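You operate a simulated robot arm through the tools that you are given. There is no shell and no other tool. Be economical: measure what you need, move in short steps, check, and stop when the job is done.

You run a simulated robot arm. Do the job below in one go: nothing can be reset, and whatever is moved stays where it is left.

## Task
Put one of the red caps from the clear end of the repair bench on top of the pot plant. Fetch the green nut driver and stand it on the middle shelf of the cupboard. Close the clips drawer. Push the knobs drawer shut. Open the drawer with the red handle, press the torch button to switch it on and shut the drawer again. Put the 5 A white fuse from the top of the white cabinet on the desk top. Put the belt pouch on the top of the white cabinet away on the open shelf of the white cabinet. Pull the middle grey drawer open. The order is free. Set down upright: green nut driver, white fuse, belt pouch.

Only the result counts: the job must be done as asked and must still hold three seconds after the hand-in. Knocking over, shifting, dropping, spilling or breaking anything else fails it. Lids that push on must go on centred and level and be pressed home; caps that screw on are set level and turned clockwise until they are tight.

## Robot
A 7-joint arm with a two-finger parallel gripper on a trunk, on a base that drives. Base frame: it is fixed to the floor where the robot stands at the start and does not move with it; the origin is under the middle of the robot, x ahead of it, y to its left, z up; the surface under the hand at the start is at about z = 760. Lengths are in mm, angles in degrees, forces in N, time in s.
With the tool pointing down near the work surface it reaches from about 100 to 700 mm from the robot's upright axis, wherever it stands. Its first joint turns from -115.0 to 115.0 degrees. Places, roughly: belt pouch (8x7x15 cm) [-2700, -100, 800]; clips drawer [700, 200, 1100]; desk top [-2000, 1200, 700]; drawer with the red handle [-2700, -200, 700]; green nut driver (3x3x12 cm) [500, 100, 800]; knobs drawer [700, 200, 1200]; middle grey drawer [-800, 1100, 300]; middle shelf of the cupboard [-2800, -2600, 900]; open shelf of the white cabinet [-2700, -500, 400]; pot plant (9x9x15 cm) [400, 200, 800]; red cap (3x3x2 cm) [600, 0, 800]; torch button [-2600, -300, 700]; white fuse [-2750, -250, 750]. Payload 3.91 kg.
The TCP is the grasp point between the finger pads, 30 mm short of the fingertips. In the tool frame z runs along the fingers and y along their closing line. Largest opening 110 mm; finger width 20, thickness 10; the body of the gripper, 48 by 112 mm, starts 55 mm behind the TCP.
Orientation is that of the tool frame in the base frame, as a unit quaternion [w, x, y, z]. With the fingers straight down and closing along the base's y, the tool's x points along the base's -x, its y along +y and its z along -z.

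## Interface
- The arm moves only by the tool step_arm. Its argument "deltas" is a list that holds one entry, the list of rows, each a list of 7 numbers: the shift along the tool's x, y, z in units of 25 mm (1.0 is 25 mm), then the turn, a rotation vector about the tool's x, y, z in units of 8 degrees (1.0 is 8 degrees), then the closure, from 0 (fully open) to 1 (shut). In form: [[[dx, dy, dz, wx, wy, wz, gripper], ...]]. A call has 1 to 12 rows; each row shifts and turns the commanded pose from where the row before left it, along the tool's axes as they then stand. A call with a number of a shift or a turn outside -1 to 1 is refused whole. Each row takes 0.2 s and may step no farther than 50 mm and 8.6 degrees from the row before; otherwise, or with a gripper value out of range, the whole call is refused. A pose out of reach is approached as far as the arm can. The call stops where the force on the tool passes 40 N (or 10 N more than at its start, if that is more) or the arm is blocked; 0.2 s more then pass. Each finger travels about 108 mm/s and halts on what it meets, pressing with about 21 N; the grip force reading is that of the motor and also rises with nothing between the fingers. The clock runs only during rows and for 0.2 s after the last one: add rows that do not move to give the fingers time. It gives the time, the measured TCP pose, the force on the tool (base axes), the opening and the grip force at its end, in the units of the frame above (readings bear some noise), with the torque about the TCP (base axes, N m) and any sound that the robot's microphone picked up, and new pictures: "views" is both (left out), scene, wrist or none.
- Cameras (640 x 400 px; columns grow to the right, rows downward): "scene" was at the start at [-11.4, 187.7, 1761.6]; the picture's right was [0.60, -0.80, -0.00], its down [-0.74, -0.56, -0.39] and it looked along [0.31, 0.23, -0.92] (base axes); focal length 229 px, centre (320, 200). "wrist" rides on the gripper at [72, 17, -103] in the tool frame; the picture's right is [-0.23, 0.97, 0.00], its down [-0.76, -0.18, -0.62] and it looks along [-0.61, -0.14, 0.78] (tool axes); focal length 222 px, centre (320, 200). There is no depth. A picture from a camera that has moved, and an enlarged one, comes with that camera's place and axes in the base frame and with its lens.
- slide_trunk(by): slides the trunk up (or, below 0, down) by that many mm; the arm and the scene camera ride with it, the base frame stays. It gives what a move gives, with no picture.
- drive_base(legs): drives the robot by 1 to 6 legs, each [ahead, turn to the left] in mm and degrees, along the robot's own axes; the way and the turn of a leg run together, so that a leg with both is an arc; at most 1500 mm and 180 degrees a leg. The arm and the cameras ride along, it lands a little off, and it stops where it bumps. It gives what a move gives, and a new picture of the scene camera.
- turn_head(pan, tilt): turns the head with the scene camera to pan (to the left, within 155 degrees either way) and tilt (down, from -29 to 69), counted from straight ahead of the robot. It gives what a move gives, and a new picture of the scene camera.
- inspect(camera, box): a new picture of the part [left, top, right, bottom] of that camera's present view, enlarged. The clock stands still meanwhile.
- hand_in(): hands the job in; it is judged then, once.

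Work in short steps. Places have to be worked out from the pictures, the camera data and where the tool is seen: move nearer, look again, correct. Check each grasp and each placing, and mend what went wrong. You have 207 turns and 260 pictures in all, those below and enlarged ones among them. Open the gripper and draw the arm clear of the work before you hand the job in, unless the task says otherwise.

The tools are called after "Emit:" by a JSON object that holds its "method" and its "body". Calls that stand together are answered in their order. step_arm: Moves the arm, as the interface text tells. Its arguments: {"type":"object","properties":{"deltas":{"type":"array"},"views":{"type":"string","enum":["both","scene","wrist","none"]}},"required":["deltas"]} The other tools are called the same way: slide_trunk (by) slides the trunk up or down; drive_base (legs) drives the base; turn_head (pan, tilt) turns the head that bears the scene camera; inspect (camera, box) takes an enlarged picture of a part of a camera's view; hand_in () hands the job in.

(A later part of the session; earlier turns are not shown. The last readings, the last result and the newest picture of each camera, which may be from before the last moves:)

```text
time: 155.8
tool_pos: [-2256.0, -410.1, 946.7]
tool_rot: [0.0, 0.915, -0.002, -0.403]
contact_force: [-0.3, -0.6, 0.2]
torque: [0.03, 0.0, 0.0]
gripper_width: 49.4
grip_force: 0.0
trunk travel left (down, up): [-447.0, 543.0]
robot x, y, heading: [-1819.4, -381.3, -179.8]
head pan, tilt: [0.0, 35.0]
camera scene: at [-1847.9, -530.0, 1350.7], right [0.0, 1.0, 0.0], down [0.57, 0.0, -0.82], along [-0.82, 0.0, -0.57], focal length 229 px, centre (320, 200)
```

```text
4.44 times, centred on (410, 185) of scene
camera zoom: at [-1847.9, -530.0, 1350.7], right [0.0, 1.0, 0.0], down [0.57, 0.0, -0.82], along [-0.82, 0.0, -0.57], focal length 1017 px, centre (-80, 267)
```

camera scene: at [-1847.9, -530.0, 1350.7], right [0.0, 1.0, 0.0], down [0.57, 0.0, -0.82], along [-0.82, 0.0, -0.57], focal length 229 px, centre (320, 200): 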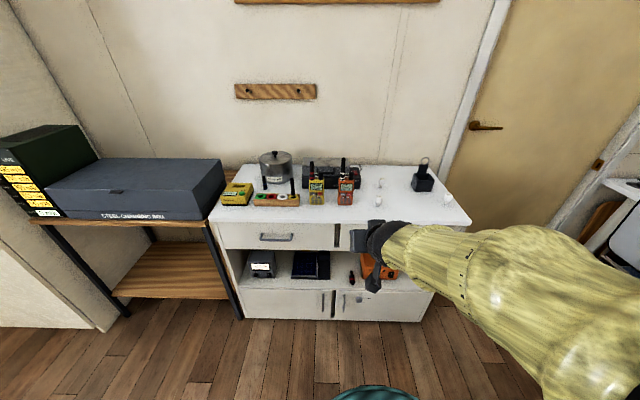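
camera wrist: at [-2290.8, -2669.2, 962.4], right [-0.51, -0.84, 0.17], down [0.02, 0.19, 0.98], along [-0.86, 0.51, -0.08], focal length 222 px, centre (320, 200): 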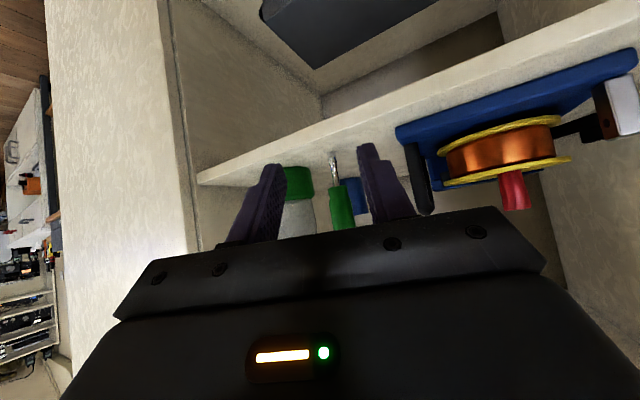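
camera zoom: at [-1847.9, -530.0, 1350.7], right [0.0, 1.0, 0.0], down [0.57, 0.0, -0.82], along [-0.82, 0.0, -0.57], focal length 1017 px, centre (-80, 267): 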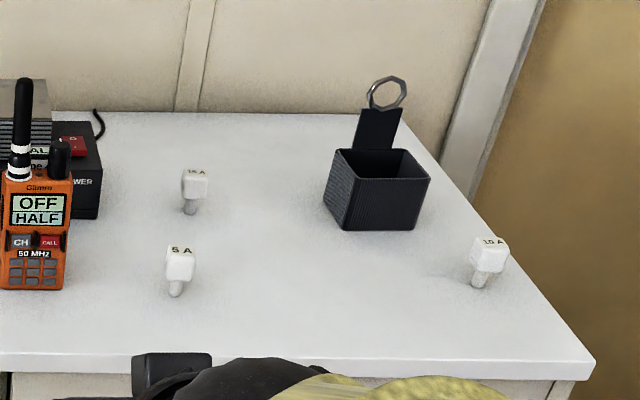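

5 A fuse at ≈(-2700,-265), pouch at ≈(-2800,-10). I raise the trunk to see the right drawer and the shelf behind the arm.

Emit:
{"method": "slide_trunk", "body": {"by": 300}}

Emit:
{"method": "turn_head", "body": {"pan": -15, "tilt": 55}}

```text
time: 158.8
tool_pos: [-2256.9, -410.2, 1246.5]
tool_rot: [0.001, 0.915, -0.002, -0.402]
contact_force: [0.8, 0.0, 0.0]
torque: [0.0, 0.02, 0.0]
gripper_width: 49.5
grip_force: 0.0
trunk travel left (down, up): [-747.0, 243.0]
robot x, y, heading: [-1820.5, -380.0, -179.7]
head pan, tilt: [0.0, 35.0]
```

```text
time: 159.7
tool_pos: [-2256.3, -409.5, 1247.5]
tool_rot: [0.001, 0.915, -0.001, -0.403]
contact_force: [0.9, 0.0, -0.8]
torque: [0.01, 0.0, -0.05]
gripper_width: 49.4
grip_force: 0.1
trunk travel left (down, up): [-747.0, 243.0]
robot x, y, heading: [-1820.5, -378.9, -179.9]
head pan, tilt: [-15.0, 55.0]
camera scene: at [-1829.6, -511.4, 1622.5], right [0.26, 0.97, 0.0], down [0.79, -0.21, -0.57], along [-0.55, 0.15, -0.82], focal length 229 px, centre (320, 200)
```

scene: 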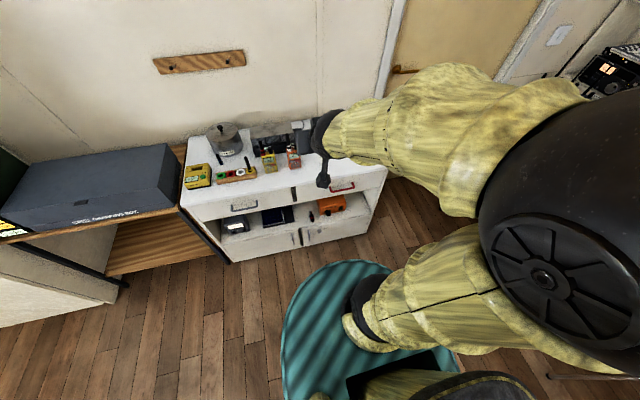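

Emit:
{"method": "inspect", "body": {"camera": "scene", "box": [170, 110, 400, 270]}}

```text
2.50 times, centred on (285, 190) of scene
camera zoom: at [-1829.6, -511.4, 1622.5], right [0.26, 0.97, 0.0], down [0.79, -0.21, -0.57], along [-0.55, 0.15, -0.82], focal length 572 px, centre (408, 225)
```

zoom: 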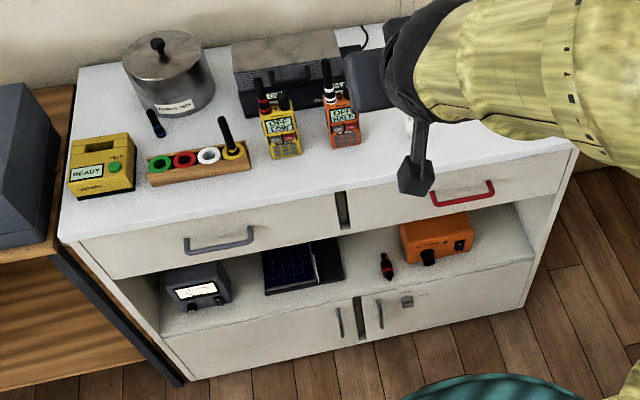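

Red handle ≈(-2525,-199,650), a horizontal bar on the right drawer. I move the base to about (-1870,-230) and bring the tool to horizontal.

Emit:
{"method": "drive_base", "body": {"legs": [[0, -90], [150, 0], [0, 90], [50, 0]]}}

Emit:
{"method": "step_arm", "body": {"deltas": [[[0, 0, 0, 0, -1, 0, 0.5], [0, 0, 0, 0, -1, 0, 0.5], [0, 0, 0, 0, -1, 0, 0.5], [0, 0, 0, 0, -1, 0, 0.5], [0, 0, 0, 0, -1, 0, 0.5]]], "views": "none"}}

Emit:
{"method": "step_arm", "body": {"deltas": [[[0, 0, 0, 0, 0, 1, 0.5], [0, 0, 0, 0, 0, 1, 0.5], [0, 0, 0, 0, 0, 1, 0.5], [0, 0, 0, 0, 0, 1, 0.5], [0, 0, 0, 0, 0, 1, 0.5], [0, 0, 0, 0, 0, 1, 0.5], [0, 0, 0, 0, 0, 1, 0.5], [0, 0, 0, 0, 0, 1, 0.5], [0, 0, 0, 0, 0, 1, 0.5], [0, 0, 0, 0, 0, 1, 0.5], [0, 0, 0, 0, 0, 1, 0.5], [0, 0, 0, 0, 0, 0.25, 0.5]]], "views": "both"}}

```text
time: 172.8
tool_pos: [-2302.8, -269.9, 1248.7]
tool_rot: [0.006, 0.915, 0.012, -0.404]
contact_force: [0.1, -0.6, 0.2]
torque: [-0.01, 0.01, 0.01]
gripper_width: 49.7
grip_force: 0.1
trunk travel left (down, up): [-747.0, 243.0]
robot x, y, heading: [-1867.8, -224.1, -177.9]
head pan, tilt: [-15.0, 55.0]
camera scene: at [-1872.5, -357.9, 1622.5], right [0.23, 0.97, 0.0], down [0.8, -0.19, -0.58], along [-0.56, 0.13, -0.82], focal length 229 px, centre (320, 200)
```

scene: 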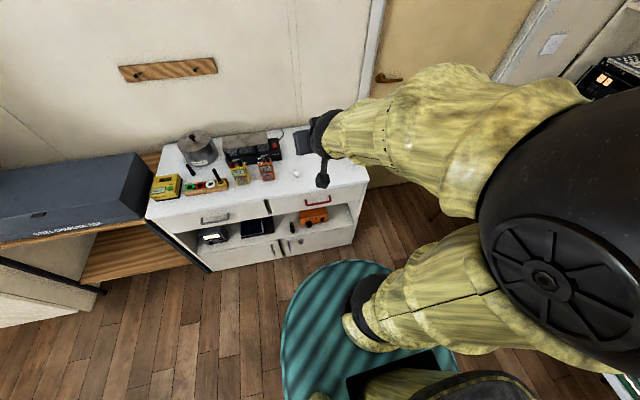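

```text
time: 174.0
tool_pos: [-2372.3, -284.3, 1299.5]
tool_rot: [0.01, 0.722, 0.009, -0.692]
contact_force: [0.3, 0.3, 0.2]
torque: [-0.03, 0.0, -0.01]
gripper_width: 54.6
grip_force: 0.0
out of reach, approached as far as the arm can: row 2, 3, 4, 5
trunk travel left (down, up): [-747.0, 243.0]
robot x, y, heading: [-1870.8, -226.1, -178.2]
head pan, tilt: [-15.0, 55.0]
```

```text
time: 176.6
tool_pos: [-2371.0, -284.3, 1299.7]
tool_rot: [0.497, 0.517, -0.505, -0.48]
contact_force: [-0.4, 0.2, 0.4]
torque: [0.01, 0.01, 0.02]
gripper_width: 54.9
grip_force: 0.0
trunk travel left (down, up): [-747.0, 243.0]
robot x, y, heading: [-1869.1, -221.2, -178.4]
head pan, tilt: [-15.0, 55.0]
camera scene: at [-1875.4, -358.2, 1622.4], right [0.23, 0.97, 0.0], down [0.8, -0.19, -0.57], along [-0.56, 0.13, -0.82], focal length 229 px, centre (320, 200)
camera wrist: at [-2267.2, -354.1, 1321.0], right [-0.05, 0.23, 0.97], down [0.61, 0.78, -0.15], along [-0.79, 0.58, -0.18], focal length 222 px, centre (320, 200)
```

scene: 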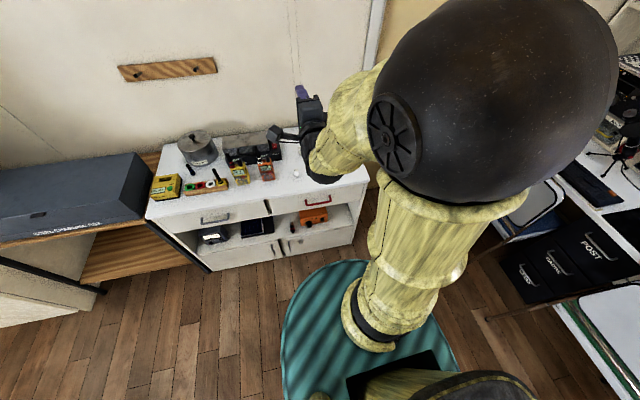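
wrist: 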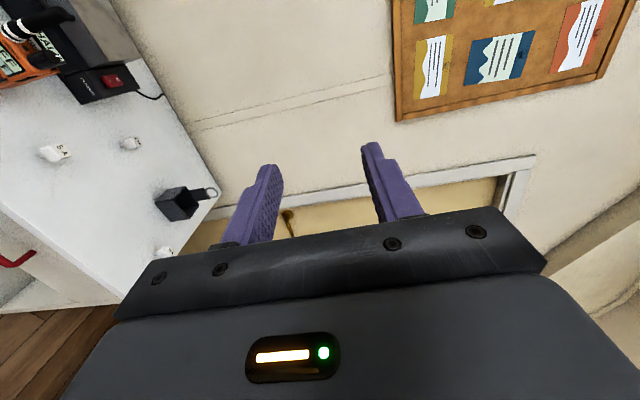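

Roll worked. Zoom on the red handle for position.

Emit:
{"method": "inspect", "body": {"camera": "scene", "box": [260, 150, 380, 225]}}

Emit:
{"method": "inspect", "body": {"camera": "wrist", "box": [0, 100, 240, 320]}}

```text
5.33 times, centred on (320, 188) of scene
camera zoom: at [-1875.4, -358.2, 1622.4], right [0.23, 0.97, 0.0], down [0.8, -0.19, -0.57], along [-0.56, 0.13, -0.82], focal length 1220 px, centre (320, 267)
```

zoom: 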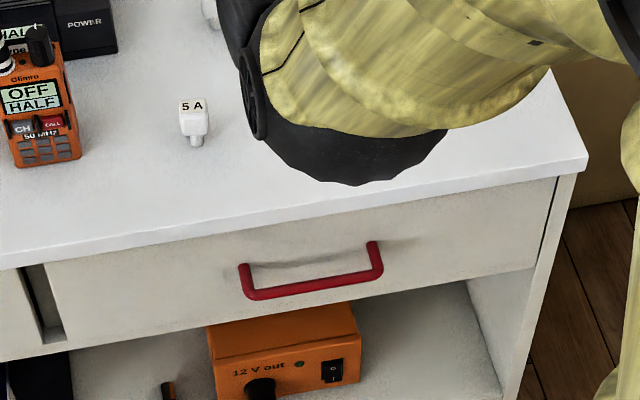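

```text
1.82 times, centred on (120, 210) of wrist
camera zoom: at [-2267.2, -354.1, 1321.0], right [-0.05, 0.23, 0.97], down [0.61, 0.78, -0.15], along [-0.79, 0.58, -0.18], focal length 404 px, centre (684, 182)
```

zoom: 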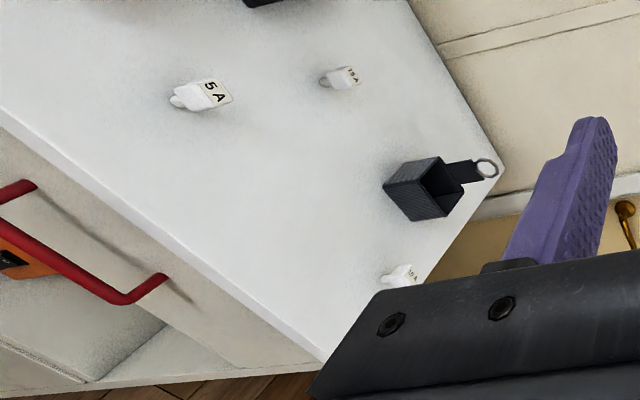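

Handle bar: y -285…-157, x≈-2488, z≈697. I shift 65 mm right and lower the trunk to its height.

Emit:
{"method": "step_arm", "body": {"deltas": [[[-0.87, 0, 0, 0, 0, 0, 0.5], [-0.87, 0, 0, 0, 0, 0, 0.5], [-0.87, 0, 0, 0, 0, 0, 0.5]]], "views": "none"}}

Emit:
{"method": "slide_trunk", "body": {"by": -600}}

Emit:
{"method": "turn_head", "body": {"pan": 0, "tilt": 40}}

Emit:
{"method": "inspect", "body": {"camera": "wrist", "box": [0, 0, 640, 400]}}

```text
time: 177.4
tool_pos: [-2376.8, -217.1, 1301.5]
tool_rot: [0.498, 0.517, -0.503, -0.481]
contact_force: [0.0, 0.2, 0.5]
torque: [-0.01, -0.03, 0.02]
gripper_width: 55.1
grip_force: 0.2
out of reach, approached as far as the arm can: row 2
trunk travel left (down, up): [-747.0, 243.0]
robot x, y, heading: [-1871.7, -223.6, -178.6]
head pan, tilt: [-15.0, 55.0]
```

```text
refused: -600 is not a number from -400 to 400
```

```text
time: 178.2
tool_pos: [-2376.6, -218.8, 1301.3]
tool_rot: [0.496, 0.518, -0.504, -0.481]
contact_force: [0.0, -0.2, -0.5]
torque: [-0.02, 0.02, 0.0]
gripper_width: 55.1
grip_force: 0.0
trunk travel left (down, up): [-747.0, 243.0]
robot x, y, heading: [-1868.9, -225.4, -178.5]
head pan, tilt: [0.0, 40.0]
camera scene: at [-1890.3, -376.7, 1643.1], right [-0.03, 1.0, 0.0], down [0.64, 0.02, -0.77], along [-0.77, -0.02, -0.64], focal length 229 px, centre (320, 200)
```

scene: 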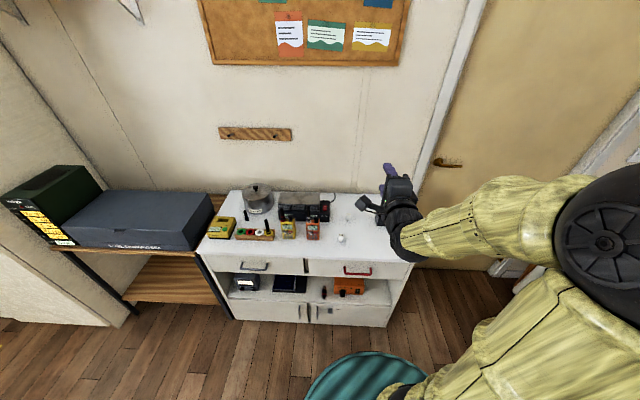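

```text
1.00 times, centred on (320, 200) of wrist (not enlarged: the box is as wide or as high as the picture)
camera zoom: at [-2272.4, -289.2, 1322.1], right [-0.05, 0.23, 0.97], down [0.61, 0.78, -0.15], along [-0.79, 0.58, -0.18], focal length 222 px, centre (320, 200)
```

zoom: 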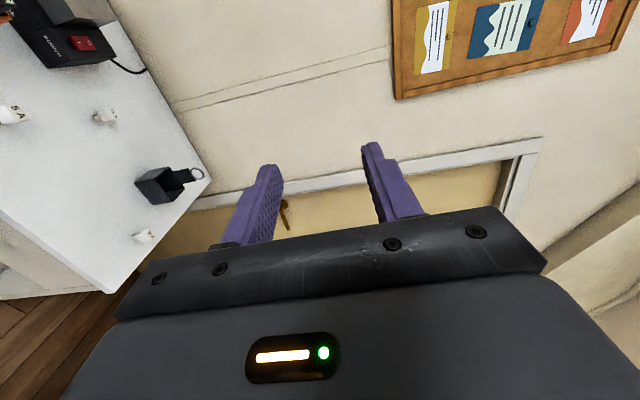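

Trunk steps are limited to 400; lower in two goes.

Emit:
{"method": "slide_trunk", "body": {"by": -400}}

Emit:
{"method": "slide_trunk", "body": {"by": -204}}

Emit:
{"method": "inspect", "body": {"camera": "wrist", "box": [0, 0, 640, 400]}}

Emit:
{"method": "inspect", "body": {"camera": "scene", "box": [0, 0, 640, 400]}}

```text
time: 182.0
tool_pos: [-2376.7, -219.1, 901.6]
tool_rot: [0.497, 0.518, -0.504, -0.481]
contact_force: [-0.2, 0.8, -0.3]
torque: [-0.02, 0.01, -0.03]
gripper_width: 54.9
grip_force: 0.1
trunk travel left (down, up): [-347.0, 643.0]
robot x, y, heading: [-1872.0, -225.6, -178.3]
head pan, tilt: [0.0, 40.0]
```

```text
time: 184.2
tool_pos: [-2375.8, -218.6, 696.9]
tool_rot: [0.497, 0.517, -0.505, -0.48]
contact_force: [0.4, 0.4, -0.1]
torque: [0.05, -0.02, 0.02]
gripper_width: 55.1
grip_force: 0.0
trunk travel left (down, up): [-143.0, 847.0]
robot x, y, heading: [-1872.9, -225.0, -178.5]
head pan, tilt: [0.0, 40.0]
```

```text
1.00 times, centred on (320, 200) of wrist (not enlarged: the box is as wide or as high as the picture)
camera zoom: at [-2272.3, -289.3, 718.1], right [-0.05, 0.23, 0.97], down [0.61, 0.78, -0.15], along [-0.79, 0.58, -0.18], focal length 222 px, centre (320, 200)
```

zoom: 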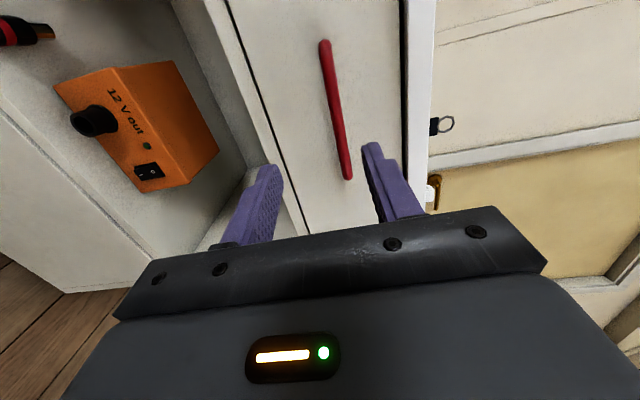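

```text
1.00 times, centred on (320, 200) of scene (not enlarged: the box is as wide or as high as the picture)
camera zoom: at [-1890.2, -377.0, 1039.2], right [-0.03, 1.0, 0.0], down [0.64, 0.02, -0.77], along [-0.77, -0.02, -0.64], focal length 229 px, centre (320, 200)
```

zoom: 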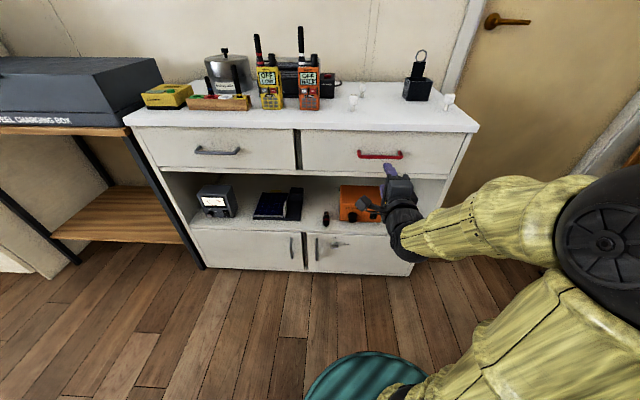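

Handle bar refined to z≈708, x≈-2488. Move forward 104 mm with 15 mm up so the fingers straddle it.

Emit:
{"method": "step_arm", "body": {"deltas": [[[0, 0.31, 0.8, 0, 0, 0, 0.5], [0, 0.31, 0.8, 0, 0, 0, 0.5], [0, 0, 0.9, 0, 0, 0, 0.5], [0, 0, 0.9, 0, 0, 0, 0.5], [0, 0, 0.76, 0, 0, 0, 0.5]]], "views": "both"}}

Emit:
{"method": "inspect", "body": {"camera": "scene", "box": [320, 110, 440, 230]}}

```text
time: 185.4
tool_pos: [-2481.3, -221.7, 708.7]
tool_rot: [0.497, 0.518, -0.503, -0.481]
contact_force: [0.8, -0.9, 0.3]
torque: [0.02, -0.03, 0.0]
gripper_width: 55.0
grip_force: 0.1
trunk travel left (down, up): [-143.0, 847.0]
robot x, y, heading: [-1868.5, -220.0, -178.4]
head pan, tilt: [0.0, 40.0]
camera scene: at [-1890.1, -377.0, 1039.1], right [-0.03, 1.0, 0.0], down [0.64, 0.02, -0.77], along [-0.77, -0.02, -0.64], focal length 229 px, centre (320, 200)
camera wrist: at [-2377.2, -291.0, 729.1], right [-0.05, 0.23, 0.97], down [0.61, 0.78, -0.15], along [-0.79, 0.58, -0.18], focal length 222 px, centre (320, 200)
```

scene: 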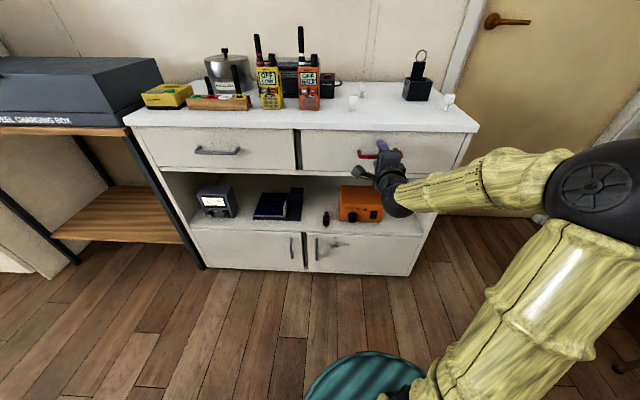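
wrist: 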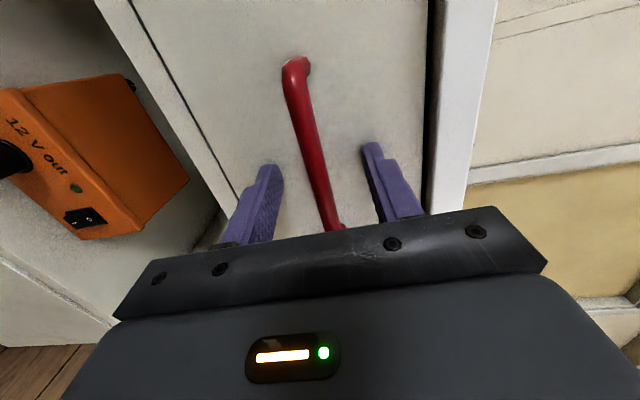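

```text
3.33 times, centred on (380, 170) of scene
camera zoom: at [-1890.1, -377.0, 1039.1], right [-0.03, 1.0, 0.0], down [0.64, 0.02, -0.77], along [-0.77, -0.02, -0.64], focal length 762 px, centre (120, 300)
```

zoom: 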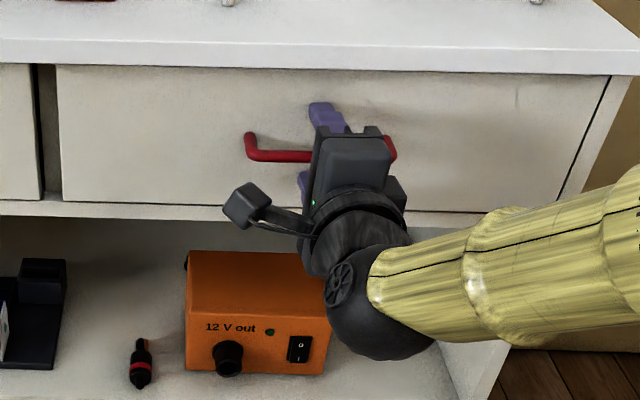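

Bar is between the fingers. Close on it, and pull slowly.

Emit:
{"method": "step_arm", "body": {"deltas": [[[0, 0, 0, 0, 0, 0, 0.7], [0, 0, 0, 0, 0, 0, 0.85], [0, 0, 0, 0, 0, 0, 1], [0, 0, 0, 0, 0, 0, 1]]], "views": "none"}}

Emit:
{"method": "step_arm", "body": {"deltas": [[[0, -0.02, -0.5, 0, 0, 0, 1], [0, -0.02, -0.5, 0, 0, 0, 1], [0, -0.02, -0.5, 0, 0, 0, 1], [0, -0.02, -0.5, 0, 0, 0, 1]]], "views": "scene"}}

```text
time: 186.4
tool_pos: [-2481.2, -221.0, 711.2]
tool_rot: [0.498, 0.517, -0.503, -0.481]
contact_force: [-2.3, 0.3, 8.9]
torque: [0.05, -0.02, -0.13]
gripper_width: 10.7
grip_force: 45.4
trunk travel left (down, up): [-143.0, 847.0]
robot x, y, heading: [-1871.6, -228.5, -178.1]
head pan, tilt: [0.0, 40.0]
```

```text
time: 187.4
tool_pos: [-2430.0, -222.3, 710.1]
tool_rot: [0.498, 0.517, -0.503, -0.481]
contact_force: [0.4, -5.3, 16.9]
torque: [0.11, -0.07, -0.19]
gripper_width: 10.7
grip_force: 45.0
trunk travel left (down, up): [-143.0, 847.0]
robot x, y, heading: [-1873.4, -224.0, -178.2]
head pan, tilt: [0.0, 40.0]
camera scene: at [-1889.0, -377.4, 1039.2], right [-0.03, 1.0, 0.0], down [0.64, 0.02, -0.77], along [-0.77, -0.02, -0.64], focal length 229 px, centre (320, 200)
```

scene: 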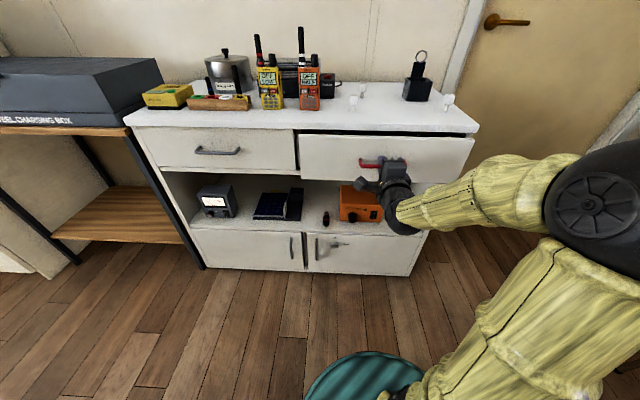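

The drawer opens. Continue, with slight corrections.

Emit:
{"method": "step_arm", "body": {"deltas": [[[0.03, 0.02, -0.5, 0, 0, 0, 1], [0.03, 0.01, -0.5, 0, 0, 0, 1], [0.015, -0.02, -0.5, 0, 0, 0, 1], [0.015, -0.02, -0.5, 0, 0, 0, 1], [0.015, -0.02, -0.5, 0, 0, 0, 1], [0.015, -0.02, -0.5, 0, 0, 0, 1], [0.015, -0.02, -0.5, 0, 0, 0, 1], [0.015, -0.02, -0.5, 0, 0, 0, 1]]], "views": "scene"}}

```text
time: 188.9
tool_pos: [-2357.3, -224.0, 709.6]
tool_rot: [0.491, 0.525, -0.51, -0.473]
contact_force: [1.9, -3.6, -13.7]
torque: [0.14, 0.01, -0.47]
gripper_width: 10.5
grip_force: 44.8
out of reach, approached as far as the arm can: row 6, 7
trunk travel left (down, up): [-143.0, 847.0]
robot x, y, heading: [-1871.5, -225.0, -178.3]
head pan, tilt: [0.0, 40.0]
stopped in row 7: the force on the tool passed its limit at 48 N (the readings are from after the stop); the commanded pose is now the measured one
camera scene: at [-1890.7, -377.3, 1039.0], right [-0.03, 1.0, 0.0], down [0.64, 0.02, -0.77], along [-0.77, -0.02, -0.64], focal length 229 px, centre (320, 200)
```

scene: 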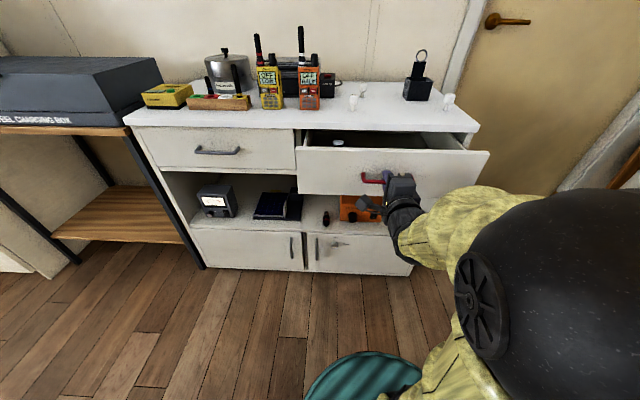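

Drawer is out 124 mm; the arm is folded to its limit, so I pull further by backing the base 120 mm.

Emit:
{"method": "drive_base", "body": {"legs": [[-120, 0]]}}

Emit:
{"method": "inspect", "body": {"camera": "scene", "box": [280, 90, 500, 230]}}

```text
time: 190.3
tool_pos: [-2253.2, -224.9, 710.5]
tool_rot: [0.492, 0.53, -0.507, -0.469]
contact_force: [-1.1, -3.4, -1.8]
torque: [-0.1, -0.06, -0.82]
gripper_width: 10.4
grip_force: 45.2
trunk travel left (down, up): [-143.0, 847.0]
robot x, y, heading: [-1767.7, -221.0, -178.3]
head pan, tilt: [0.0, 40.0]
stopped in leg 1: the force on the tool passed its limit at 42 N (the readings are from after the stop); the commanded pose is now the measured one
camera scene: at [-1785.4, -374.2, 1039.3], right [-0.03, 1.0, 0.0], down [0.64, 0.02, -0.77], along [-0.77, -0.02, -0.64], focal length 229 px, centre (320, 200)
```

scene: 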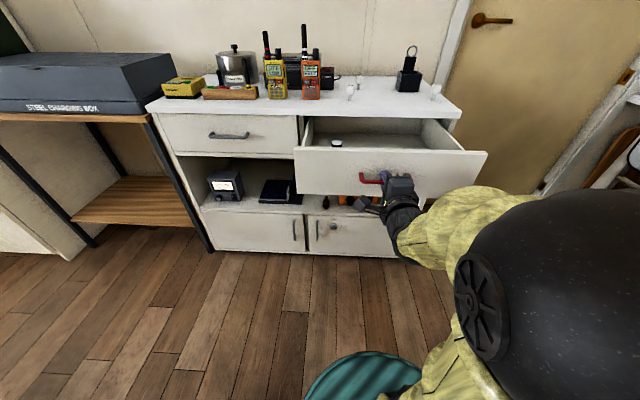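

```text
2.86 times, centred on (390, 160) of scene
camera zoom: at [-1785.4, -374.2, 1039.3], right [-0.03, 1.0, 0.0], down [0.64, 0.02, -0.77], along [-0.77, -0.02, -0.64], focal length 654 px, centre (120, 314)
```

zoom: 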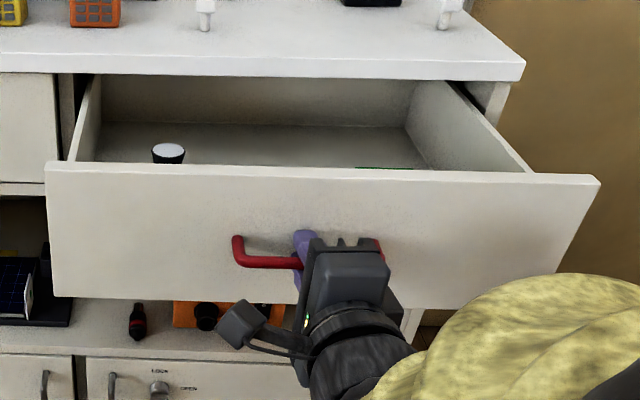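

Drawer open ≈228 mm (end stop). Release the handle, back the base off, raise the trunk and look into the drawer.

Emit:
{"method": "step_arm", "body": {"deltas": [[[0, 0, 0, 0, 0, 0, 0.8], [0, 0, 0, 0, 0, 0, 0.6], [0, 0, 0, 0, 0, 0, 0.5]]], "views": "none"}}

Emit:
{"method": "drive_base", "body": {"legs": [[-90, 0]]}}

Emit:
{"method": "slide_trunk", "body": {"by": 350}}

Emit:
{"method": "turn_head", "body": {"pan": 0, "tilt": 50}}

Emit:
{"method": "inspect", "body": {"camera": "scene", "box": [280, 70, 500, 210]}}

```text
time: 191.1
tool_pos: [-2252.9, -226.1, 709.1]
tool_rot: [0.492, 0.53, -0.507, -0.469]
contact_force: [0.8, -0.8, -1.6]
torque: [0.02, 0.01, 0.03]
gripper_width: 54.3
grip_force: 0.1
trunk travel left (down, up): [-143.0, 847.0]
robot x, y, heading: [-1764.8, -219.4, -178.3]
head pan, tilt: [0.0, 40.0]
```

```text
time: 192.3
tool_pos: [-2159.6, -222.0, 711.4]
tool_rot: [0.493, 0.529, -0.507, -0.47]
contact_force: [0.4, 0.3, 0.5]
torque: [0.02, 0.03, 0.0]
gripper_width: 54.9
grip_force: 0.0
trunk travel left (down, up): [-143.0, 847.0]
robot x, y, heading: [-1670.9, -218.8, -178.3]
head pan, tilt: [0.0, 40.0]
camera scene: at [-1691.7, -371.2, 1039.1], right [-0.03, 1.0, 0.0], down [0.64, 0.02, -0.77], along [-0.77, -0.02, -0.64], focal length 229 px, centre (320, 200)
```

scene: 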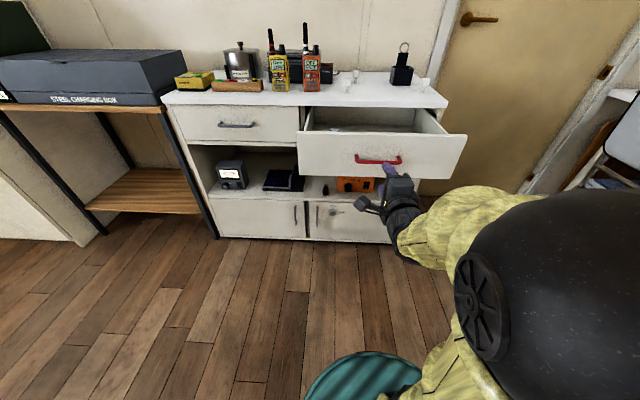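

```text
time: 195.7
tool_pos: [-2159.2, -222.7, 1059.2]
tool_rot: [0.493, 0.529, -0.506, -0.47]
contact_force: [0.4, 0.7, 0.2]
torque: [0.02, 0.0, 0.0]
gripper_width: 55.0
grip_force: 0.1
trunk travel left (down, up): [-493.0, 497.0]
robot x, y, heading: [-1670.9, -220.5, -178.1]
head pan, tilt: [0.0, 40.0]
```

```text
time: 196.4
tool_pos: [-2159.2, -222.1, 1060.4]
tool_rot: [0.493, 0.529, -0.506, -0.47]
contact_force: [-0.2, 1.4, -0.2]
torque: [-0.02, -0.03, 0.01]
gripper_width: 54.9
grip_force: 0.1
trunk travel left (down, up): [-493.0, 497.0]
robot x, y, heading: [-1669.1, -220.8, -178.2]
head pan, tilt: [0.0, 50.0]
camera scene: at [-1683.8, -371.0, 1375.0], right [-0.03, 1.0, 0.0], down [0.77, 0.02, -0.64], along [-0.64, -0.02, -0.77], focal length 229 px, centre (320, 200)
```

scene: 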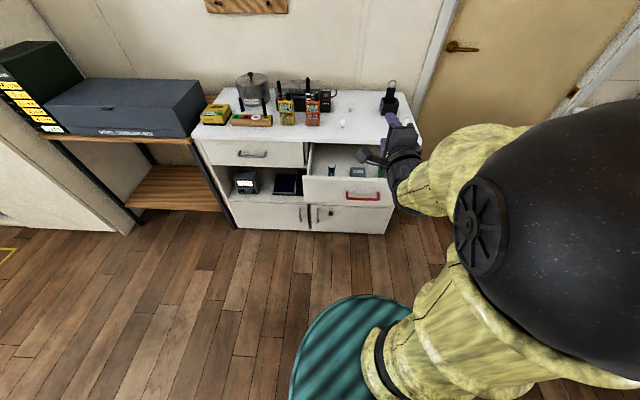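

```text
2.86 times, centred on (390, 140) of scene
camera zoom: at [-1683.8, -371.0, 1375.0], right [-0.03, 1.0, 0.0], down [0.77, 0.02, -0.64], along [-0.64, -0.02, -0.77], focal length 654 px, centre (120, 371)
```

zoom: 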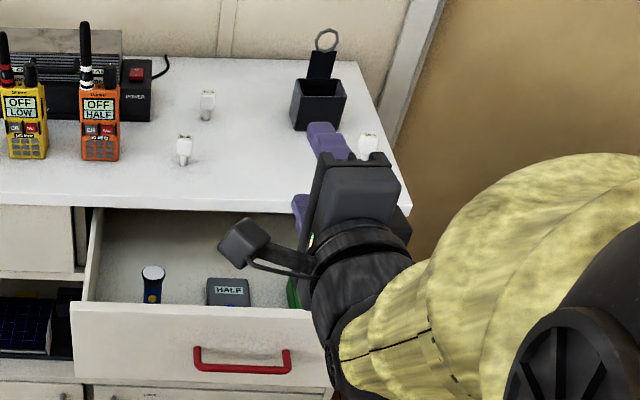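

The torch (blue, with white lens) is at ≈(-2413,-344). I turn the tool back to pointing down, then drive closer to look with the wrist camera.

Emit:
{"method": "step_arm", "body": {"deltas": [[[0, 0, 0, 0, 0, -1, 0.5], [0, 0, 0, 0, 0, -1, 0.5], [0, 0, 0, 0, 0, -1, 0.5], [0, 0, 0, 0, 0, -1, 0.5], [0, 0, 0, 0, 0, -1, 0.5], [0, 0, 0, 0, 0, -1, 0.5], [0, 0, 0, 0, 0, -1, 0.5], [0, 0, 0, 0, 0, -1, 0.5], [0, 0, 0, 0, 0, -1, 0.5], [0, 0, 0, 0, 0, -1, 0.5], [0, 0, 0, 0, 0, -1, 0.5], [0, 0, 0, 0, 0, -0.25, 0.5]]], "views": "none"}}

Emit:
{"method": "step_arm", "body": {"deltas": [[[0, 0, 0, 0, 1, 0, 1], [0, 0, 0, 0, 1, 0, 1], [0, 0, 0, 0, 1, 0, 1], [0, 0, 0, 0, 1, 0, 1], [0, 0, 0, 0, 1, 0, 1], [0, 0, 0, 0, 1, 0, 1], [0, 0, 0, 0, 1, 0, 1], [0, 0, 0, 0, 1, 0, 1], [0, 0, 0, 0, 1, 0, 1], [0, 0, 0, 0, 1, 0, 1], [0, 0, 0, 0, 0.8, 0, 1]]], "views": "none"}}

Emit:
{"method": "drive_base", "body": {"legs": [[120, 0]]}}

```text
time: 199.0
tool_pos: [-2164.1, -222.7, 1062.1]
tool_rot: [0.016, 0.733, 0.017, -0.68]
contact_force: [0.3, -0.3, 0.3]
torque: [0.03, 0.01, 0.01]
gripper_width: 55.0
grip_force: 0.1
out of reach, approached as far as the arm can: row 1
trunk travel left (down, up): [-493.0, 497.0]
robot x, y, heading: [-1671.7, -217.9, -178.1]
head pan, tilt: [0.0, 50.0]
```

```text
time: 201.4
tool_pos: [-2164.7, -223.2, 1061.5]
tool_rot: [0.001, 1.0, 0.022, 0.006]
contact_force: [-0.1, 0.1, -0.6]
torque: [0.01, 0.01, -0.01]
gripper_width: 0.0
grip_force: 21.2
trunk travel left (down, up): [-493.0, 497.0]
robot x, y, heading: [-1669.5, -219.3, -178.4]
head pan, tilt: [0.0, 50.0]
```

```text
time: 202.8
tool_pos: [-2285.7, -224.8, 1061.8]
tool_rot: [0.001, 1.0, 0.023, 0.005]
contact_force: [-0.3, -0.5, 0.0]
torque: [0.04, -0.03, 0.01]
gripper_width: 0.0
grip_force: 20.9
trunk travel left (down, up): [-493.0, 497.0]
robot x, y, heading: [-1793.9, -222.1, -178.2]
head pan, tilt: [0.0, 50.0]
camera scene: at [-1806.4, -374.6, 1374.9], right [-0.03, 1.0, 0.0], down [0.77, 0.02, -0.64], along [-0.64, -0.02, -0.77], focal length 229 px, centre (320, 200)
```

scene: 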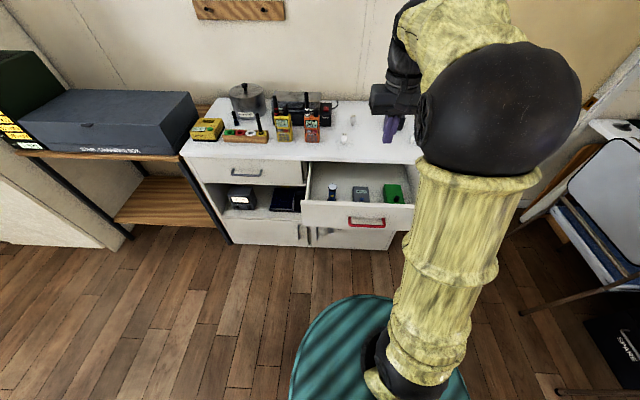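

Look with the scene zoom and the wrist view at the torch.

Emit:
{"method": "inspect", "body": {"camera": "scene", "box": [300, 150, 420, 240]}}

Emit:
{"method": "inspect", "body": {"camera": "wrist", "box": [0, 0, 640, 400]}}

```text
4.44 times, centred on (360, 195) of scene
camera zoom: at [-1806.4, -374.6, 1374.9], right [-0.03, 1.0, 0.0], down [0.77, 0.02, -0.64], along [-0.64, -0.02, -0.77], focal length 1017 px, centre (142, 222)
```

zoom: 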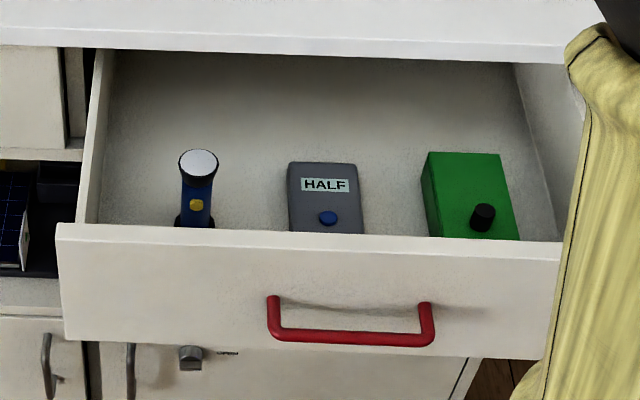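

```text
1.00 times, centred on (320, 200) of wrist (not enlarged: the box is as wide or as high as the picture)
camera zoom: at [-2214.2, -239.0, 1165.1], right [-0.18, -0.98, 0.0], down [-0.78, 0.14, 0.61], along [-0.6, 0.11, -0.79], focal length 222 px, centre (320, 200)
```

zoom: 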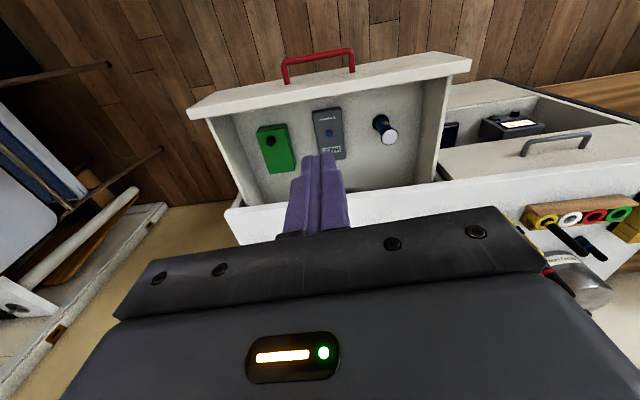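

Emit:
{"method": "inspect", "body": {"camera": "scene", "box": [325, 175, 365, 205]}}

Emit:
{"method": "inspect", "body": {"camera": "wrist", "box": [350, 90, 430, 160]}}

```text
13.33 times, centred on (345, 190) of scene
camera zoom: at [-1806.4, -374.6, 1374.9], right [-0.03, 1.0, 0.0], down [0.77, 0.02, -0.64], along [-0.64, -0.02, -0.77], focal length 3050 px, centre (-13, 333)
```

zoom: 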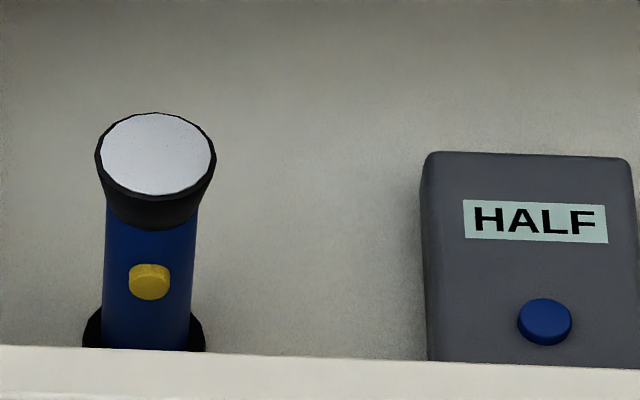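

```text
5.71 times, centred on (390, 125) of wrist
camera zoom: at [-2214.2, -239.0, 1165.1], right [-0.18, -0.98, 0.0], down [-0.78, 0.14, 0.61], along [-0.6, 0.11, -0.79], focal length 1269 px, centre (-80, 629)
```

zoom: 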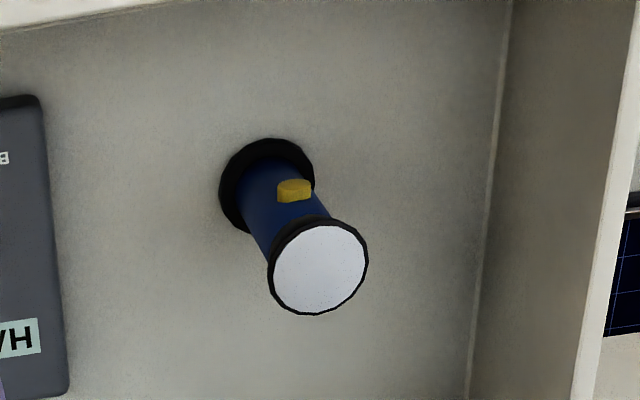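

Torch stands at ≈(-2409,-345), top z≈737; its yellow button faces +x at ≈(-2391,-345,697). The drawer front top is ≈770. I'll poke it with shut fingers pitched 20°. First position above the gap in front of the torch.

Emit:
{"method": "step_arm", "body": {"deltas": [[[-0.85, 0.8, 0, 0, -1, 0, 1], [-0.6, 0.8, 0.2, 0, -1, 0, 1], [-0.5, 0.8, 0.1, 0, -0.5, 0, 1], [-0.2, 0.8, 0.05, 0, 0, 0, 1], [0, 0.8, 0, 0, 0, 0, 1], [0, 0.6, 0, 0, 0, 0, 1]]], "views": "none"}}

Emit:
{"method": "slide_trunk", "body": {"by": -230}}

Emit:
{"method": "step_arm", "body": {"deltas": [[[0, 0, 0, 0, 0, 0, 1]]], "views": "both"}}

```text
time: 204.2
tool_pos: [-2334.7, -342.4, 1061.1]
tool_rot: [0.005, 0.985, 0.022, -0.169]
contact_force: [-0.6, 0.3, 0.1]
torque: [0.0, 0.02, 0.02]
gripper_width: 0.2
grip_force: 20.7
trunk travel left (down, up): [-493.0, 497.0]
robot x, y, heading: [-1799.4, -221.8, -178.3]
head pan, tilt: [0.0, 50.0]
```

```text
time: 206.6
tool_pos: [-2333.5, -341.9, 831.1]
tool_rot: [0.005, 0.985, 0.022, -0.169]
contact_force: [0.1, 0.9, -0.4]
torque: [-0.04, -0.01, 0.03]
gripper_width: 0.1
grip_force: 21.0
trunk travel left (down, up): [-263.0, 727.0]
robot x, y, heading: [-1794.7, -221.1, -178.2]
head pan, tilt: [0.0, 50.0]
```

```text
time: 207.0
tool_pos: [-2335.2, -342.4, 830.6]
tool_rot: [0.005, 0.985, 0.022, -0.169]
contact_force: [-0.8, 0.0, 0.9]
torque: [-0.01, 0.02, -0.02]
gripper_width: 0.1
grip_force: 21.1
trunk travel left (down, up): [-263.0, 727.0]
robot x, y, heading: [-1803.6, -223.5, -178.2]
head pan, tilt: [0.0, 50.0]
camera scene: at [-1805.9, -374.6, 1145.0], right [-0.03, 1.0, 0.0], down [0.77, 0.02, -0.64], along [-0.64, -0.02, -0.77], focal length 229 px, centre (320, 200)
camera wrist: at [-2232.0, -355.5, 902.9], right [-0.17, -0.98, 0.08], down [-0.52, 0.16, 0.84], along [-0.84, 0.1, -0.54], focal length 222 px, centre (320, 200)
```

scene: 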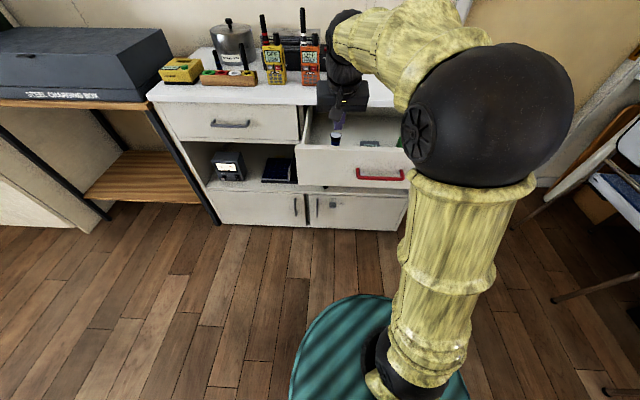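
wrist: 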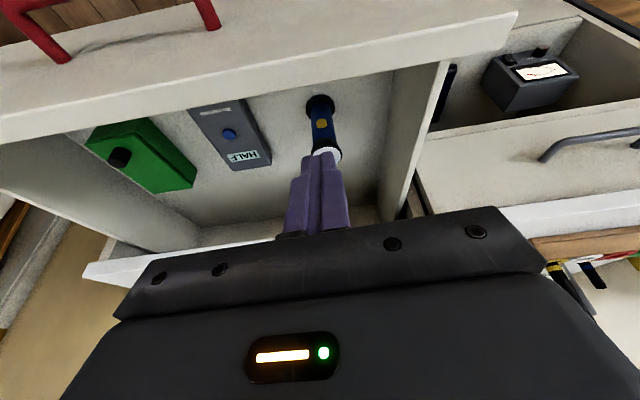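

Button ray confirms ≈(-2391,-346,~700). Move forward 26 mm, then descend into the gap between the drawer front and torch.

Emit:
{"method": "step_arm", "body": {"deltas": [[[-0.98, 0.13, 0.356, 0, 0, 0, 1], [0.3, 0, 0.85, 0, 0, 0, 1], [0.3, 0, 0.85, 0, 0, 0, 1], [0.3, 0, 0.85, 0, 0, 0, 1], [0.24, 0, 0.66, 0, 0, 0, 1]]], "views": "both"}}

Emit:
{"method": "inspect", "body": {"camera": "scene", "box": [290, 70, 410, 200]}}

```text
time: 208.2
tool_pos: [-2360.1, -346.9, 743.9]
tool_rot: [0.005, 0.986, 0.022, -0.168]
contact_force: [0.4, -0.5, -0.3]
torque: [0.04, -0.02, 0.0]
gripper_width: 0.0
grip_force: 21.2
trunk travel left (down, up): [-263.0, 727.0]
robot x, y, heading: [-1793.3, -220.6, -178.3]
head pan, tilt: [0.0, 50.0]
camera scene: at [-1805.9, -374.5, 1145.0], right [-0.03, 1.0, 0.0], down [0.77, 0.02, -0.64], along [-0.64, -0.02, -0.77], focal length 229 px, centre (320, 200)
camera wrist: at [-2257.9, -360.2, 816.6], right [-0.17, -0.98, 0.08], down [-0.52, 0.16, 0.84], along [-0.84, 0.1, -0.54], focal length 222 px, centre (320, 200)
```

scene: 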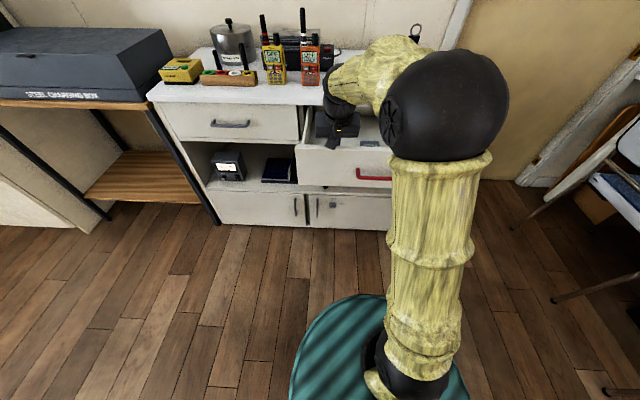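
wrist: 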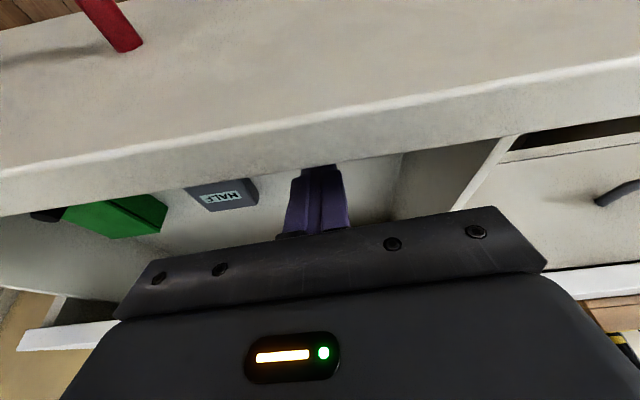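

```text
3.08 times, centred on (350, 135) of scene
camera zoom: at [-1805.9, -374.5, 1145.0], right [-0.03, 1.0, 0.0], down [0.77, 0.02, -0.64], along [-0.64, -0.02, -0.77], focal length 704 px, centre (228, 400)
```

zoom: 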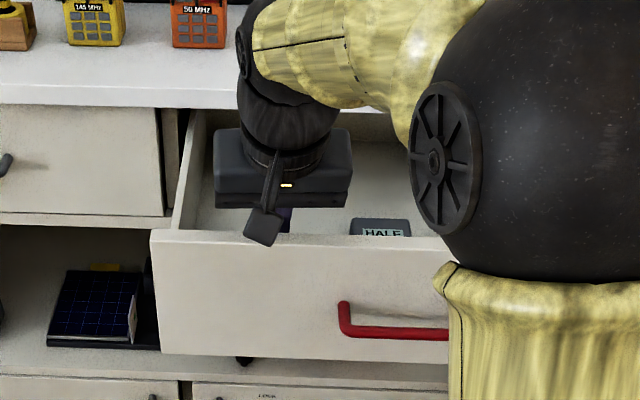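

The forward edge gap looks ~10 mm. Lower 22 mm more, then advance in small steps.

Emit:
{"method": "step_arm", "body": {"deltas": [[[0.1, 0, 0.5, 0, 0, 0, 1], [0.08, 0, 0.39, 0, 0, 0, 1]]], "views": "none"}}

Emit:
{"method": "step_arm", "body": {"deltas": [[[-0.15, 0, 0.055, 0, 0, 0, 1], [-0.08, 0, 0.027, 0, 0, 0, 1]]], "views": "none"}}

Emit:
{"method": "step_arm", "body": {"deltas": [[[-0.08, 0, 0.027, 0, 0, 0, 1], [0, 0, 0, 0, 0, 0, 1]]], "views": "none"}}

```text
time: 208.8
tool_pos: [-2363.2, -349.0, 720.9]
tool_rot: [0.005, 0.985, 0.023, -0.168]
contact_force: [-0.1, -0.5, 0.3]
torque: [0.01, -0.03, -0.02]
gripper_width: 0.0
grip_force: 20.4
trunk travel left (down, up): [-263.0, 727.0]
robot x, y, heading: [-1794.2, -221.0, -178.0]
head pan, tilt: [0.0, 50.0]
```

```text
time: 209.4
tool_pos: [-2368.5, -348.6, 722.7]
tool_rot: [0.004, 0.986, 0.021, -0.168]
contact_force: [-0.7, 0.8, 0.4]
torque: [0.02, -0.02, 0.03]
gripper_width: 0.0
grip_force: 20.6
trunk travel left (down, up): [-263.0, 727.0]
robot x, y, heading: [-1794.6, -224.5, -178.3]
head pan, tilt: [0.0, 50.0]
```

```text
time: 210.0
tool_pos: [-2371.2, -348.7, 723.4]
tool_rot: [0.005, 0.986, 0.022, -0.168]
contact_force: [0.1, 0.1, 0.0]
torque: [0.01, 0.0, -0.01]
gripper_width: 0.0
grip_force: 21.2
trunk travel left (down, up): [-263.0, 727.0]
robot x, y, heading: [-1795.7, -223.0, -178.4]
head pan, tilt: [0.0, 50.0]
```

No contact yet; continue in 2 mm steps.

Emit:
{"method": "step_arm", "body": {"deltas": [[[-0.05, -0.1, 0.1, 0, 0, 0, 1], [0, 0, 0, 0, 0, 0, 1]]], "views": "none"}}

Emit:
{"method": "step_arm", "body": {"deltas": [[[-0.08, 0, 0.03, 0, 0, 0, 1], [0, 0, 0, 0, 0, 0, 1]]], "views": "none"}}

Emit:
{"method": "step_arm", "body": {"deltas": [[[-0.08, 0, 0.03, 0, 0, 0, 1], [0, 0, 0, 0, 0, 0, 1]]], "views": "none"}}

Emit:
{"method": "step_arm", "body": {"deltas": [[[-0.08, 0, 0.03, 0, 0, 0, 1], [0, 0, 0, 0, 0, 0, 1]]], "views": "none"}}

```text
time: 210.6
tool_pos: [-2373.3, -345.5, 721.9]
tool_rot: [0.004, 0.985, 0.022, -0.169]
contact_force: [0.2, -0.2, 0.2]
torque: [0.05, 0.01, -0.02]
gripper_width: 0.1
grip_force: 20.5
trunk travel left (down, up): [-263.0, 727.0]
robot x, y, heading: [-1794.0, -223.4, -178.4]
head pan, tilt: [0.0, 50.0]
```

```text
time: 211.2
tool_pos: [-2376.4, -345.4, 720.6]
tool_rot: [0.005, 0.986, 0.021, -0.168]
contact_force: [-0.2, -0.5, -1.1]
torque: [-0.03, -0.02, -0.04]
gripper_width: 0.0
grip_force: 20.6
trunk travel left (down, up): [-263.0, 727.0]
robot x, y, heading: [-1795.8, -220.4, -178.4]
head pan, tilt: [0.0, 50.0]
```

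```text
time: 211.8
tool_pos: [-2378.5, -345.3, 721.8]
tool_rot: [0.005, 0.985, 0.022, -0.168]
contact_force: [1.0, 0.3, -0.2]
torque: [0.0, -0.01, 0.02]
gripper_width: 0.0
grip_force: 21.0
trunk travel left (down, up): [-263.0, 727.0]
robot x, y, heading: [-1797.4, -220.3, -178.1]
head pan, tilt: [0.0, 50.0]
```

```text
time: 212.4
tool_pos: [-2380.7, -345.4, 720.2]
tool_rot: [0.005, 0.986, 0.022, -0.168]
contact_force: [0.1, -0.2, -0.4]
torque: [-0.01, 0.01, -0.01]
gripper_width: 0.0
grip_force: 20.7
trunk travel left (down, up): [-263.0, 727.0]
robot x, y, heading: [-1798.2, -224.3, -178.2]
head pan, tilt: [0.0, 50.0]
```

Still no force. Check the pictures before going on.

Emit:
{"method": "inspect", "body": {"camera": "scene", "box": [310, 100, 390, 160]}}

Emit:
{"method": "inspect", "body": {"camera": "wrist", "box": [220, 120, 420, 260]}}

```text
6.67 times, centred on (350, 130) of scene
camera zoom: at [-1805.9, -374.6, 1145.0], right [-0.03, 1.0, 0.0], down [0.77, 0.02, -0.64], along [-0.64, -0.02, -0.77], focal length 1525 px, centre (120, 667)
```

zoom: 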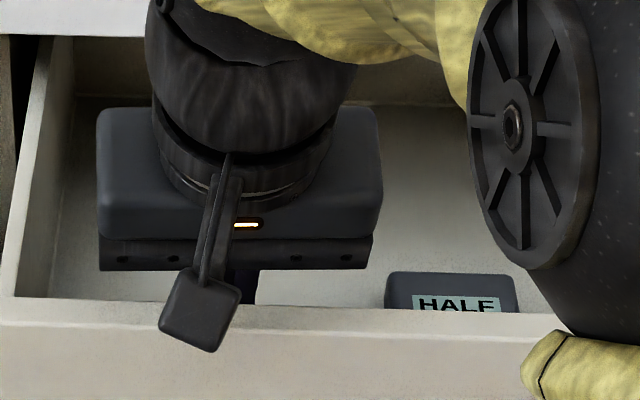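

```text
2.86 times, centred on (320, 190) of wrist
camera zoom: at [-2277.8, -358.5, 793.3], right [-0.17, -0.98, 0.08], down [-0.52, 0.16, 0.84], along [-0.84, 0.1, -0.54], focal length 635 px, centre (320, 229)
```

zoom: 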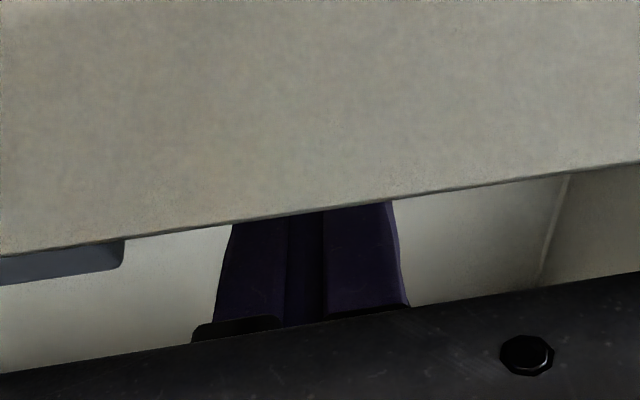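

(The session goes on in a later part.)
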